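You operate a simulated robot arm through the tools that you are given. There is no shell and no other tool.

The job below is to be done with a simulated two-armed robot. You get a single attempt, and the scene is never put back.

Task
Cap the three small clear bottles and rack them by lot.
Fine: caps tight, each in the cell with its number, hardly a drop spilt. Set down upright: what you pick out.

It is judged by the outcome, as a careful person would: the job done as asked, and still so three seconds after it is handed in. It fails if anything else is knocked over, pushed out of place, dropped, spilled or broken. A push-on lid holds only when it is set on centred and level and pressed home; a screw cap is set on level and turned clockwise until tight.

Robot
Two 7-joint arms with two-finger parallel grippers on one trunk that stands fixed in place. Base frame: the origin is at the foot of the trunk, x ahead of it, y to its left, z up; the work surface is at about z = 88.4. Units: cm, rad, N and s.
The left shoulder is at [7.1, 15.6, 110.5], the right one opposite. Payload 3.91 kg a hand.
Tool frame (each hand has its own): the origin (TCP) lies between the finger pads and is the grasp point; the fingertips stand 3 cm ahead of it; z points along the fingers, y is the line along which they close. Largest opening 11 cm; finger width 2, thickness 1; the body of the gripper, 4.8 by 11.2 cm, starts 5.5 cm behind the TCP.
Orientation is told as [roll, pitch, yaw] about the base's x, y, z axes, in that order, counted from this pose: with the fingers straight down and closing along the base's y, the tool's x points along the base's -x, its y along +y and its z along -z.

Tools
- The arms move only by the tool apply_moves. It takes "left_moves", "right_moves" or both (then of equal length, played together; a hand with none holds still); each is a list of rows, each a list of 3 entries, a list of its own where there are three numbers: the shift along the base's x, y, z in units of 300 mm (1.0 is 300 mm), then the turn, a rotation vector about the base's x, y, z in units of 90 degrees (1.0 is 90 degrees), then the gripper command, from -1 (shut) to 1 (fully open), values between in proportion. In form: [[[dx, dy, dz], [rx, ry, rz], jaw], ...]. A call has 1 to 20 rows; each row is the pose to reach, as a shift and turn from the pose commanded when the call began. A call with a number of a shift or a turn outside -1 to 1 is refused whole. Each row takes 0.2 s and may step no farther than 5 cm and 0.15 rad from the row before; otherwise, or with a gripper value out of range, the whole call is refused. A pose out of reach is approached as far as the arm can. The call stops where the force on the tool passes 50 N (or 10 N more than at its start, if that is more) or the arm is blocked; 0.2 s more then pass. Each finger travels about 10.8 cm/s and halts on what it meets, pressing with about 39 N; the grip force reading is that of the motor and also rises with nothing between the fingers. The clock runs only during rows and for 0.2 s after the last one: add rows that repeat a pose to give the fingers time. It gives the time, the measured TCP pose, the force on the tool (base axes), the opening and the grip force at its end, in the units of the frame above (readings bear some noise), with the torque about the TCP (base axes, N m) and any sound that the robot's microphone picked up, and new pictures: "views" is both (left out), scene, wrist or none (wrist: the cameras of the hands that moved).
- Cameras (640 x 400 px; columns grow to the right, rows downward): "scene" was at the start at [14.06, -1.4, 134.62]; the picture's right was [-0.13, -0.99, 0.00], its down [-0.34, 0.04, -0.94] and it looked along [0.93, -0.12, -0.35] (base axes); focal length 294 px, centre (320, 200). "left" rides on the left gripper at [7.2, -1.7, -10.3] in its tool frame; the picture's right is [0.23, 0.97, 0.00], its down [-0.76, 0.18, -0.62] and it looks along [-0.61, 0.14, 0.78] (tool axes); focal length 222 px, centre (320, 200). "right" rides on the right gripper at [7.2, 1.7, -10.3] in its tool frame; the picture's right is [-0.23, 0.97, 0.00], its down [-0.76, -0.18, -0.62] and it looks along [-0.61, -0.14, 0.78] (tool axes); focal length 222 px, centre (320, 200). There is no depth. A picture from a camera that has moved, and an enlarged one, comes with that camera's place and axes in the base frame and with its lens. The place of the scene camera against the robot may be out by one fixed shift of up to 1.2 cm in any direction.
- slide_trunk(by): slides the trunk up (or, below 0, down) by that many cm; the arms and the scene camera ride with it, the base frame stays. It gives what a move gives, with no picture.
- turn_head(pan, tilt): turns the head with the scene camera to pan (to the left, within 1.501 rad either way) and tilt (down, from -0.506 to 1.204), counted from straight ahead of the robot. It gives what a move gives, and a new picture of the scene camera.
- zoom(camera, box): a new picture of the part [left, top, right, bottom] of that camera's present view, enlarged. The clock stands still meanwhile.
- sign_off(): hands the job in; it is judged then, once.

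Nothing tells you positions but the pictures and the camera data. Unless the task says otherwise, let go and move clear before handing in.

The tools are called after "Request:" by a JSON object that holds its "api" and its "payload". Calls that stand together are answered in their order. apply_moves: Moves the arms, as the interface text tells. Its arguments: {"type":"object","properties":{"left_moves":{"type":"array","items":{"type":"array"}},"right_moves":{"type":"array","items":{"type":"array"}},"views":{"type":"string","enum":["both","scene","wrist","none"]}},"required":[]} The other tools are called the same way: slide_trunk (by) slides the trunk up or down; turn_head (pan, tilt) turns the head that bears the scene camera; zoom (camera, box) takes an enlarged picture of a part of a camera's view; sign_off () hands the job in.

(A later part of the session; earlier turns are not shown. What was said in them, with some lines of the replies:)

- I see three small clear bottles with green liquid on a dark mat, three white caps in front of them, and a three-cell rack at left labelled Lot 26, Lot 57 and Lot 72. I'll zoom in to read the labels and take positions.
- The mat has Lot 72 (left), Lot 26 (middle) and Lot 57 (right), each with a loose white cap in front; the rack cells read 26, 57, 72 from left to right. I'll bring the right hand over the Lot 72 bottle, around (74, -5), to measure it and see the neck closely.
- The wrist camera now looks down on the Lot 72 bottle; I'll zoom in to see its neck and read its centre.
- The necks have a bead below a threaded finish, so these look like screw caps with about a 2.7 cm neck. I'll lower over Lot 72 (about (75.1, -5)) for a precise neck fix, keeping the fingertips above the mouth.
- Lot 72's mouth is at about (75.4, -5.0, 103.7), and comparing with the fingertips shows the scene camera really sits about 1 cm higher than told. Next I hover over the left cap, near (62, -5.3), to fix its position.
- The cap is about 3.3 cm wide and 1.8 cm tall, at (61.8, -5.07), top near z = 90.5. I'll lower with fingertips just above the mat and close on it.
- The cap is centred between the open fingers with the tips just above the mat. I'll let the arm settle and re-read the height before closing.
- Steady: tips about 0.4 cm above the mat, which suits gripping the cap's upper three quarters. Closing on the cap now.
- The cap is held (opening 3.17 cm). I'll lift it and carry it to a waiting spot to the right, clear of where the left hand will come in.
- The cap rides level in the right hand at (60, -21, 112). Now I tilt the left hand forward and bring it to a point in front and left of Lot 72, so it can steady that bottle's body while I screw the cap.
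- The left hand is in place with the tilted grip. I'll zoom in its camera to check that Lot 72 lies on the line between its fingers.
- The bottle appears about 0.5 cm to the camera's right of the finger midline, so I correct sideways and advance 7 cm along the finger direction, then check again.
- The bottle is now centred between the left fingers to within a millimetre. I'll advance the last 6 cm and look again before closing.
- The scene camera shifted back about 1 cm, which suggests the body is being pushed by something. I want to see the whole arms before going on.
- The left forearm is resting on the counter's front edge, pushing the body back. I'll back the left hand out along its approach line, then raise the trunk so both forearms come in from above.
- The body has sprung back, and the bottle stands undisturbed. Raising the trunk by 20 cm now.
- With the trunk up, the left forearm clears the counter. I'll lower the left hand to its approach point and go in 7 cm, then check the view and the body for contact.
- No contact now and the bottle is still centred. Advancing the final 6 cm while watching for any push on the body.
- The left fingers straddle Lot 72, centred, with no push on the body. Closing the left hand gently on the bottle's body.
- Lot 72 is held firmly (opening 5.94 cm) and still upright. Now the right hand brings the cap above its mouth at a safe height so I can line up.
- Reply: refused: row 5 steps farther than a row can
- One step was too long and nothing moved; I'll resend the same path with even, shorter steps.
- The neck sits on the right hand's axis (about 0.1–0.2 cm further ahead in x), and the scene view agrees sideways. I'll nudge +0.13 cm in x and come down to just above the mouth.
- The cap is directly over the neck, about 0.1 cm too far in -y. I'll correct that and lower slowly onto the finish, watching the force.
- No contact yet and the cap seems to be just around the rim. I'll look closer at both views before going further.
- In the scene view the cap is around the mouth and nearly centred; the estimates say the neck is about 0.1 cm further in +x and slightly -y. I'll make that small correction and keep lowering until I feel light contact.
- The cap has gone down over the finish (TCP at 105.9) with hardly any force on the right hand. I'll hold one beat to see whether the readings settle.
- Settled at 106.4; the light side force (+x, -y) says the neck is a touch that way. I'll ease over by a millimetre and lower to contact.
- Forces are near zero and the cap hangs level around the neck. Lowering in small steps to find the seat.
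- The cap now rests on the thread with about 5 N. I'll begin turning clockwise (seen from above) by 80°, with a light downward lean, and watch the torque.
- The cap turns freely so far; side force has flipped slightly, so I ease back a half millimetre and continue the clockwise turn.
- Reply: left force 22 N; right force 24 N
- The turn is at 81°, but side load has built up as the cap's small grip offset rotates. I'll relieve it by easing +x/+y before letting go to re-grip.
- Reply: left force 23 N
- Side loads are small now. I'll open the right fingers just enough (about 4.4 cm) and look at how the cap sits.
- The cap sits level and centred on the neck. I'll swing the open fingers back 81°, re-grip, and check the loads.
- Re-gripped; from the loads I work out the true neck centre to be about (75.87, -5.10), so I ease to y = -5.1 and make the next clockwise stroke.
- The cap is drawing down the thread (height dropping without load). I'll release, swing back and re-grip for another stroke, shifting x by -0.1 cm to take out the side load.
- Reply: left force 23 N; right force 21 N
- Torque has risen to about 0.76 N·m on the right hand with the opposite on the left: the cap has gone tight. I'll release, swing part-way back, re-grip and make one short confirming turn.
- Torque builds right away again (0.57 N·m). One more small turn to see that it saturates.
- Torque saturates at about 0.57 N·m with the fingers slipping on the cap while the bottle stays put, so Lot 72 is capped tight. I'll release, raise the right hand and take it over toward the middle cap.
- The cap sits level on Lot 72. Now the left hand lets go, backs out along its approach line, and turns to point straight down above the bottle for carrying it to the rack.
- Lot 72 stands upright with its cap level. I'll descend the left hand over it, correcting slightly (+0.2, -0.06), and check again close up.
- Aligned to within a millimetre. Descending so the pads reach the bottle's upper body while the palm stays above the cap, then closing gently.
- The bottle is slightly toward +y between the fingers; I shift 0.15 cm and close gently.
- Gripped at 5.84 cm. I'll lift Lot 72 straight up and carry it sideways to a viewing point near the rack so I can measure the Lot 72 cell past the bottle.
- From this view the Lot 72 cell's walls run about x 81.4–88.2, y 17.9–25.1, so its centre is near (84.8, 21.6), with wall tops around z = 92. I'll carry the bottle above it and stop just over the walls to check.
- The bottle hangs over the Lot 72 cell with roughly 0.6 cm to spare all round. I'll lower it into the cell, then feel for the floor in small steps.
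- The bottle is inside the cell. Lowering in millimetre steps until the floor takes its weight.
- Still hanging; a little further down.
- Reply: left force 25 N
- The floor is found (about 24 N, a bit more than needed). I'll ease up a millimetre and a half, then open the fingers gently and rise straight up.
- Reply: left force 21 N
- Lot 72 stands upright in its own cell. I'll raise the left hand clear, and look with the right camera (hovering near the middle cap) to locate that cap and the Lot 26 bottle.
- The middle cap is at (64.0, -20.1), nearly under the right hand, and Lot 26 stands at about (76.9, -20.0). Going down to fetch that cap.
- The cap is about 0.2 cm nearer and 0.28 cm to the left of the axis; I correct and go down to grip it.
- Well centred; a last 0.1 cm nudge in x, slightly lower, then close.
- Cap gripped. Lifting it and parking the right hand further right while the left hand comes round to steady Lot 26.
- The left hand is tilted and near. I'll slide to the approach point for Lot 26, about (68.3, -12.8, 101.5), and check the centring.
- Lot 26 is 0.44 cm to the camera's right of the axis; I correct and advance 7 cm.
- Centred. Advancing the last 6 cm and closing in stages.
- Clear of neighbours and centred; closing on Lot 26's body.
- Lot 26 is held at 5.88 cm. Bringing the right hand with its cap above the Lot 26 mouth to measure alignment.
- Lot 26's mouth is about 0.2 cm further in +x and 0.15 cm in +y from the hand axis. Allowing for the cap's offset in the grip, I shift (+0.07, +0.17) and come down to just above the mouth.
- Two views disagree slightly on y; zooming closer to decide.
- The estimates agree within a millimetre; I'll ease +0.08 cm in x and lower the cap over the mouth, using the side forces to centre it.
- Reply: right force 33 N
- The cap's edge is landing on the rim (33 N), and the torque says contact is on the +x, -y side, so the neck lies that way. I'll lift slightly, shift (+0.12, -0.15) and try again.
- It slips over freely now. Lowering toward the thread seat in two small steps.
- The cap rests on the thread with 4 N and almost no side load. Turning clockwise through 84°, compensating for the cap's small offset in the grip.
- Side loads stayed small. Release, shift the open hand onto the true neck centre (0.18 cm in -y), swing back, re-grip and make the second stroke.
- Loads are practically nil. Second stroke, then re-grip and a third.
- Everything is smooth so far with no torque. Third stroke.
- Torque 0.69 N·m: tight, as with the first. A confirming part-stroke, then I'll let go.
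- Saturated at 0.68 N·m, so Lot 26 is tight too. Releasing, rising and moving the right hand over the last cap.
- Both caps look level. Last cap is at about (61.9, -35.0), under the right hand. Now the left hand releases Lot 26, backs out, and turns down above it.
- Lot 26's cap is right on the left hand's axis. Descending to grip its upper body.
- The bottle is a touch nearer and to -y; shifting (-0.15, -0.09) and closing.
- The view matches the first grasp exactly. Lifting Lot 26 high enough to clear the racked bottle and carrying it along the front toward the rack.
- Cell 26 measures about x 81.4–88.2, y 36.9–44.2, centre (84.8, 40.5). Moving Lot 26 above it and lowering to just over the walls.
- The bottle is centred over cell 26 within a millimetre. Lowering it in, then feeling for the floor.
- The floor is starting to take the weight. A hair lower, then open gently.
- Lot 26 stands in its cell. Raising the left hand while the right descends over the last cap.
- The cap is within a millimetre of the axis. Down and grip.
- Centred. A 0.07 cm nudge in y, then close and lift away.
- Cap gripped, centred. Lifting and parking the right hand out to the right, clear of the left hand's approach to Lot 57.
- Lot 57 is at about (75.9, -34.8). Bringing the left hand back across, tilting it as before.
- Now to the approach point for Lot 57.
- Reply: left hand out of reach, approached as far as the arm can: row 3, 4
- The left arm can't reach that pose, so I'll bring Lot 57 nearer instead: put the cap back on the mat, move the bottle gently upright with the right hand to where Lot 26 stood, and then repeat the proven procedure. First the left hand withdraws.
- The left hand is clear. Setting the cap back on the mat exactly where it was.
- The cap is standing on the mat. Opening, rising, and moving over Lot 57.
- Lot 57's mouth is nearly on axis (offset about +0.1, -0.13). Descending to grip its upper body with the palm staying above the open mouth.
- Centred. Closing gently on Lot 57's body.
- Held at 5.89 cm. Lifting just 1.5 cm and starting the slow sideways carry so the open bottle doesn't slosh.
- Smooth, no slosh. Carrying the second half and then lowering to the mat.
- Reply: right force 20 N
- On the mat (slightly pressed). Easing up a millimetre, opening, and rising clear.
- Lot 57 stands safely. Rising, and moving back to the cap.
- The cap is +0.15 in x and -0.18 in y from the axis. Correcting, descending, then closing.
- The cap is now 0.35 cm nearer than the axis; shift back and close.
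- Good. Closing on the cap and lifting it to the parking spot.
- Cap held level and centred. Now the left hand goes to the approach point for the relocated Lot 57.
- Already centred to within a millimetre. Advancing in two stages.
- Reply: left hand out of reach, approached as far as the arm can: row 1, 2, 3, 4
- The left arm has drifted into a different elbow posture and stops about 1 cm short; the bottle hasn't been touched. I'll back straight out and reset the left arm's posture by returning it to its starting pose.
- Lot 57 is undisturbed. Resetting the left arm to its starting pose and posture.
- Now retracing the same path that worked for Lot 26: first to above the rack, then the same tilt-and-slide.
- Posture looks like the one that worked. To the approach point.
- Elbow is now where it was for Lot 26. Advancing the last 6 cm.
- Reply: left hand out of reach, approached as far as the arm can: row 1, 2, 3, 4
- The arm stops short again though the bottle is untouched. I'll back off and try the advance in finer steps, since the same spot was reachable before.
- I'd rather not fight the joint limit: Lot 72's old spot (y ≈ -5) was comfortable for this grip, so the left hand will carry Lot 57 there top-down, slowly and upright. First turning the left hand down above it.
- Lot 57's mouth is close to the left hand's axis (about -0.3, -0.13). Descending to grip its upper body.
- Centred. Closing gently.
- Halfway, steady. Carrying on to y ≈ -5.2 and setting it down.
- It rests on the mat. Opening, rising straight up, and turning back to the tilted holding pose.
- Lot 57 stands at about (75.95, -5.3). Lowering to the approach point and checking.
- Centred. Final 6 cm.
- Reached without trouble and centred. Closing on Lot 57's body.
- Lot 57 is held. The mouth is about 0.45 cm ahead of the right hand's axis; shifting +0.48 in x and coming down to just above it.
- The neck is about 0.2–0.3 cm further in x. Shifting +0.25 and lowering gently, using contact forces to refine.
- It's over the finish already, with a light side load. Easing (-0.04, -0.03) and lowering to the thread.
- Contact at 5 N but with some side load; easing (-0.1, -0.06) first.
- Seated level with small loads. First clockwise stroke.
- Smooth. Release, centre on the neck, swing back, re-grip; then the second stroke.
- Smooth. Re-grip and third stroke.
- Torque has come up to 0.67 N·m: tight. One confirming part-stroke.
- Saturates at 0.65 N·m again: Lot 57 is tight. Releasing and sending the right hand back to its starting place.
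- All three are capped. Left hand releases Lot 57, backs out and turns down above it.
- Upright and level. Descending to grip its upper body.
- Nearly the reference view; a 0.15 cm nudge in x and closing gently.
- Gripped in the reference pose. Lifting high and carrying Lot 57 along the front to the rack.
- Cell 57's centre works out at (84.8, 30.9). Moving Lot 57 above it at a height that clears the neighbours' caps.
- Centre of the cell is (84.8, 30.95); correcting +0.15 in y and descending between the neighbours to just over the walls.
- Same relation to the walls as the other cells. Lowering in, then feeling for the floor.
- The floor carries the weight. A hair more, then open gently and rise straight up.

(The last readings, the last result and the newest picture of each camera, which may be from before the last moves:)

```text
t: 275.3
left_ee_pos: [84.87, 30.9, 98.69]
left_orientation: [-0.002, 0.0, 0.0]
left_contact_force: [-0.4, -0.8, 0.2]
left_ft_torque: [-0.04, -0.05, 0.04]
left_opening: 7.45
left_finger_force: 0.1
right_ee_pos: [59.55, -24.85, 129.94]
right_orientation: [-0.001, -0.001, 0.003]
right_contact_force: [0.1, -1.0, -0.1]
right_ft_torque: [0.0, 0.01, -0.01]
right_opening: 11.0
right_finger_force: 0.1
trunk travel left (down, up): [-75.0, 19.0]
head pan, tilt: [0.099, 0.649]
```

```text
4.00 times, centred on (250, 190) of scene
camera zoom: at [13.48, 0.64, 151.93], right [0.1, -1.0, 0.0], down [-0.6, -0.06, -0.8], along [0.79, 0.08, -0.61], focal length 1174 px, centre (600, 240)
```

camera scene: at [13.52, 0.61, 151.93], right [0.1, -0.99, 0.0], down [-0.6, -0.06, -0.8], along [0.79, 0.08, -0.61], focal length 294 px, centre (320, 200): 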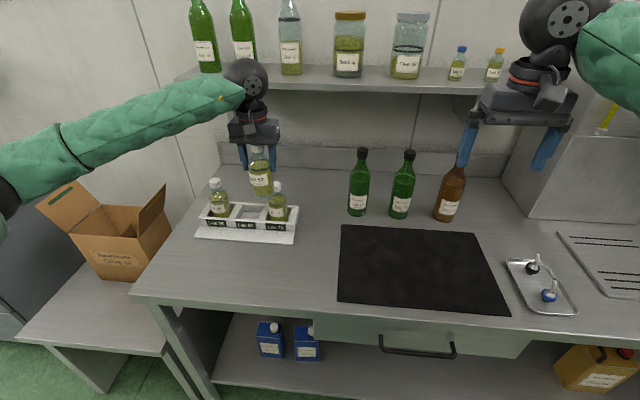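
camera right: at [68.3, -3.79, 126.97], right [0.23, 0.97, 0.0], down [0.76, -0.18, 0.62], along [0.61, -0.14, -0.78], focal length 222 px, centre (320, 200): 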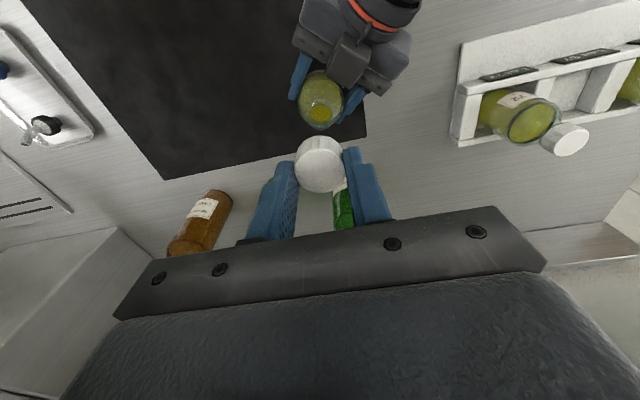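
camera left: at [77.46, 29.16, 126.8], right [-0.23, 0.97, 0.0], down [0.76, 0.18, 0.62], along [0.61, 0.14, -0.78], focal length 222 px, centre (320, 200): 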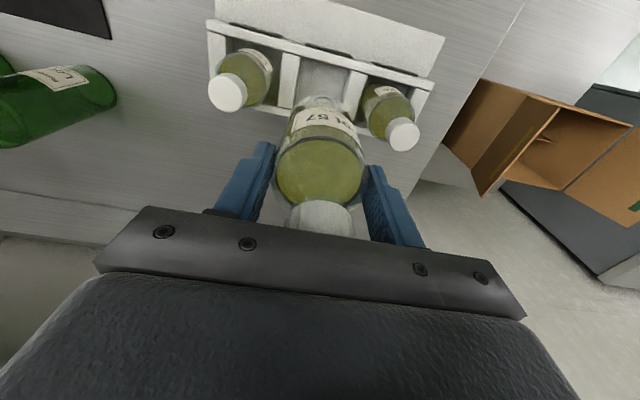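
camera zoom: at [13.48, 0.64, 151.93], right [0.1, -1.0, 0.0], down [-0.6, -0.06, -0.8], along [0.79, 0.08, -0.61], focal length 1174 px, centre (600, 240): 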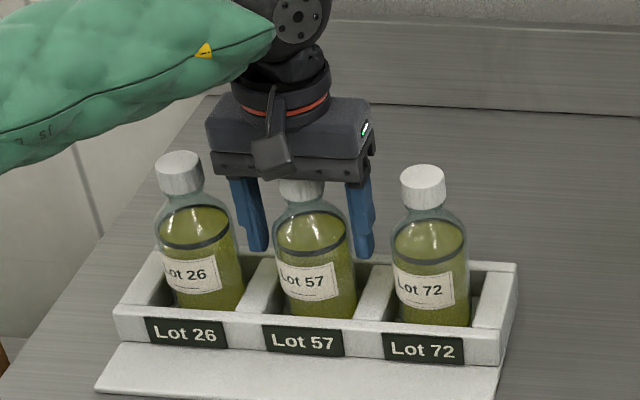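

All three stand in their cells. Raising the left hand straight up, clear of the caps.

Request:
{"api": "apply_moves", "payload": {"left_moves": [[[0, 0, 0.05], [0, 0, 0], 0.35], [[0, 0, 0.15], [0, 0, 0], 0.35], [[0, 0, 0.3], [0, 0, 0], 0.35], [[0, 0, 0.45], [0, 0, 0], 0.35], [[0, 0, 0.6], [0, 0, 0], 0.5], [[0, 0, 0.75], [0, 0, 0], 0.7], [[0, 0, 0.9], [0, 0, 0], 1], [[0, 0, 0.98], [0, 0, 0], 1], [[0, 0, 0.98], [0, 0, 0], 1]], "views": "both"}}

Request:
{"api": "zoom", "payload": {"camera": "scene", "box": [170, 150, 330, 250]}}

Request:
{"api": "zoom", "payload": {"camera": "left", "box": [190, 0, 450, 162]}}

Request:
{"api": "zoom", "payload": {"camera": "scene", "box": [320, 130, 640, 330]}}

```text
t: 277.3
left_ee_pos: [84.81, 30.97, 127.91]
left_orientation: [0.002, -0.001, -0.001]
left_contact_force: [0.3, 0.2, 0.3]
left_ft_torque: [0.03, 0.04, -0.01]
left_opening: 11.02
left_finger_force: 0.1
right_ee_pos: [59.57, -24.88, 130.09]
right_orientation: [-0.001, 0.0, 0.003]
right_contact_force: [1.2, -0.2, -0.3]
right_ft_torque: [-0.01, -0.05, -0.06]
right_opening: 10.99
right_finger_force: 0.1
trunk travel left (down, up): [-75.0, 19.0]
head pan, tilt: [0.099, 0.649]
camera scene: at [13.5, 0.66, 151.93], right [0.1, -1.0, 0.0], down [-0.6, -0.06, -0.8], along [0.79, 0.08, -0.61], focal length 294 px, centre (320, 200)
camera left: at [77.65, 29.29, 138.14], right [-0.23, 0.97, 0.0], down [0.76, 0.18, 0.62], along [0.61, 0.14, -0.78], focal length 222 px, centre (320, 200)
```

scene: 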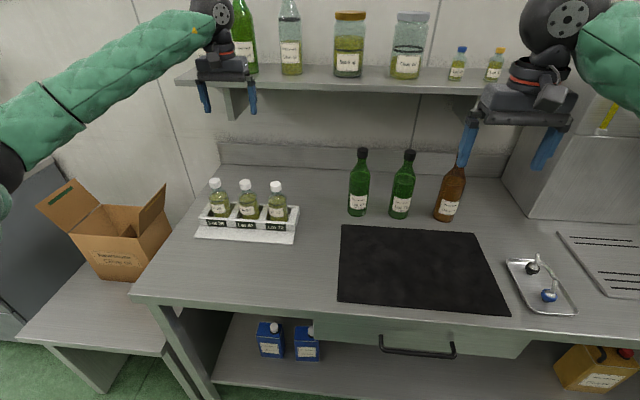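
left: 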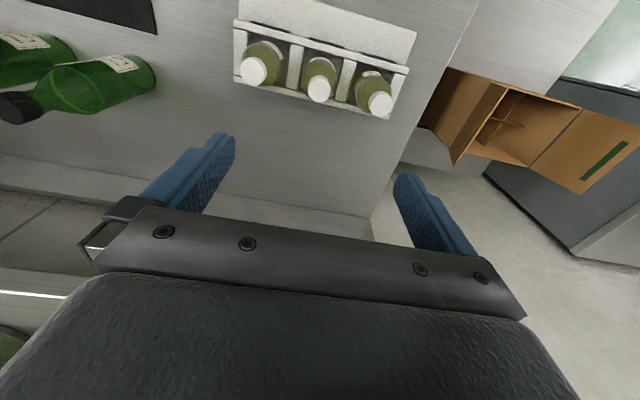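

```text
4.00 times, centred on (250, 200) of scene
camera zoom: at [13.5, 0.66, 151.93], right [0.1, -1.0, 0.0], down [-0.6, -0.06, -0.8], along [0.79, 0.08, -0.61], focal length 1174 px, centre (600, 200)
```

zoom: 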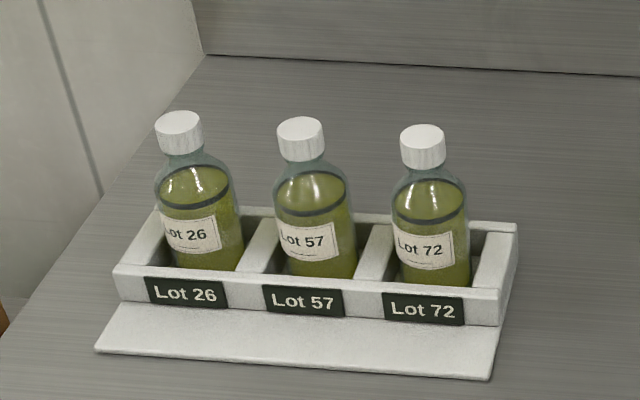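

```text
2.46 times, centred on (320, 81) of left
camera zoom: at [77.65, 29.29, 138.14], right [-0.23, 0.97, 0.0], down [0.76, 0.18, 0.62], along [0.61, 0.14, -0.78], focal length 547 px, centre (320, 493)
```

zoom: 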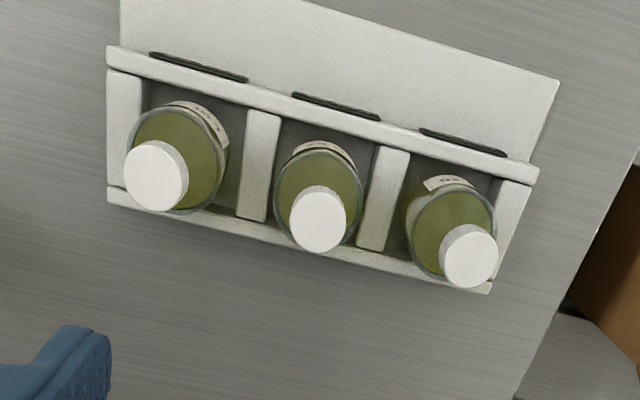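

```text
2.00 times, centred on (480, 230) of scene
camera zoom: at [13.5, 0.66, 151.93], right [0.1, -1.0, 0.0], down [-0.6, -0.06, -0.8], along [0.79, 0.08, -0.61], focal length 587 px, centre (0, 140)
```

zoom: 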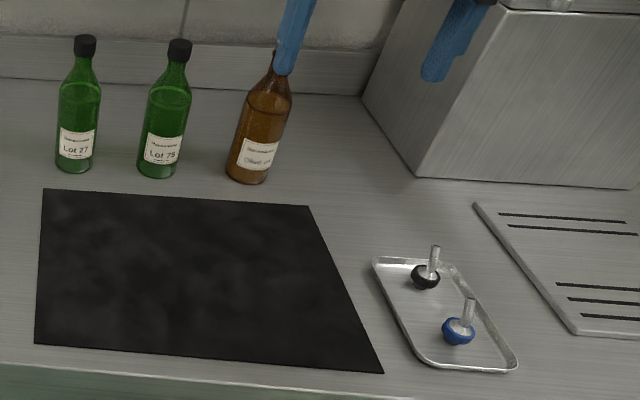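

Lots 26, 57 and 72 stand capped, upright and level in their own cells. The mat is dry, the other bottles, tray and fittings are where they were, and both hands are clear. Handing in.

Request:
{"api": "sign_off", "payload": {}}

```text
The job is handed in.
```

All three small clear bottles are capped and stand upright in the rack, each in the cell with its lot number: 26, 57 and 72. The job is handed in.

- **Caps:** each one was screwed on until the torque held at about 0.6–0.7 N·m and the fingers began to slip on the cap. All three sit level.
- **Spills:** none visible; the mat looked dry at the end.
- **Lot 57 moved first:** the left arm couldn't reach it to steady it, so I moved the open bottle slowly across the mat in two short, upright carries before capping it.
- **Everything else:** the large bottles, the tray and its fittings looked to be where they started, and both hands were clear of the rack. The trunk is still raised 20 cm from its starting height.
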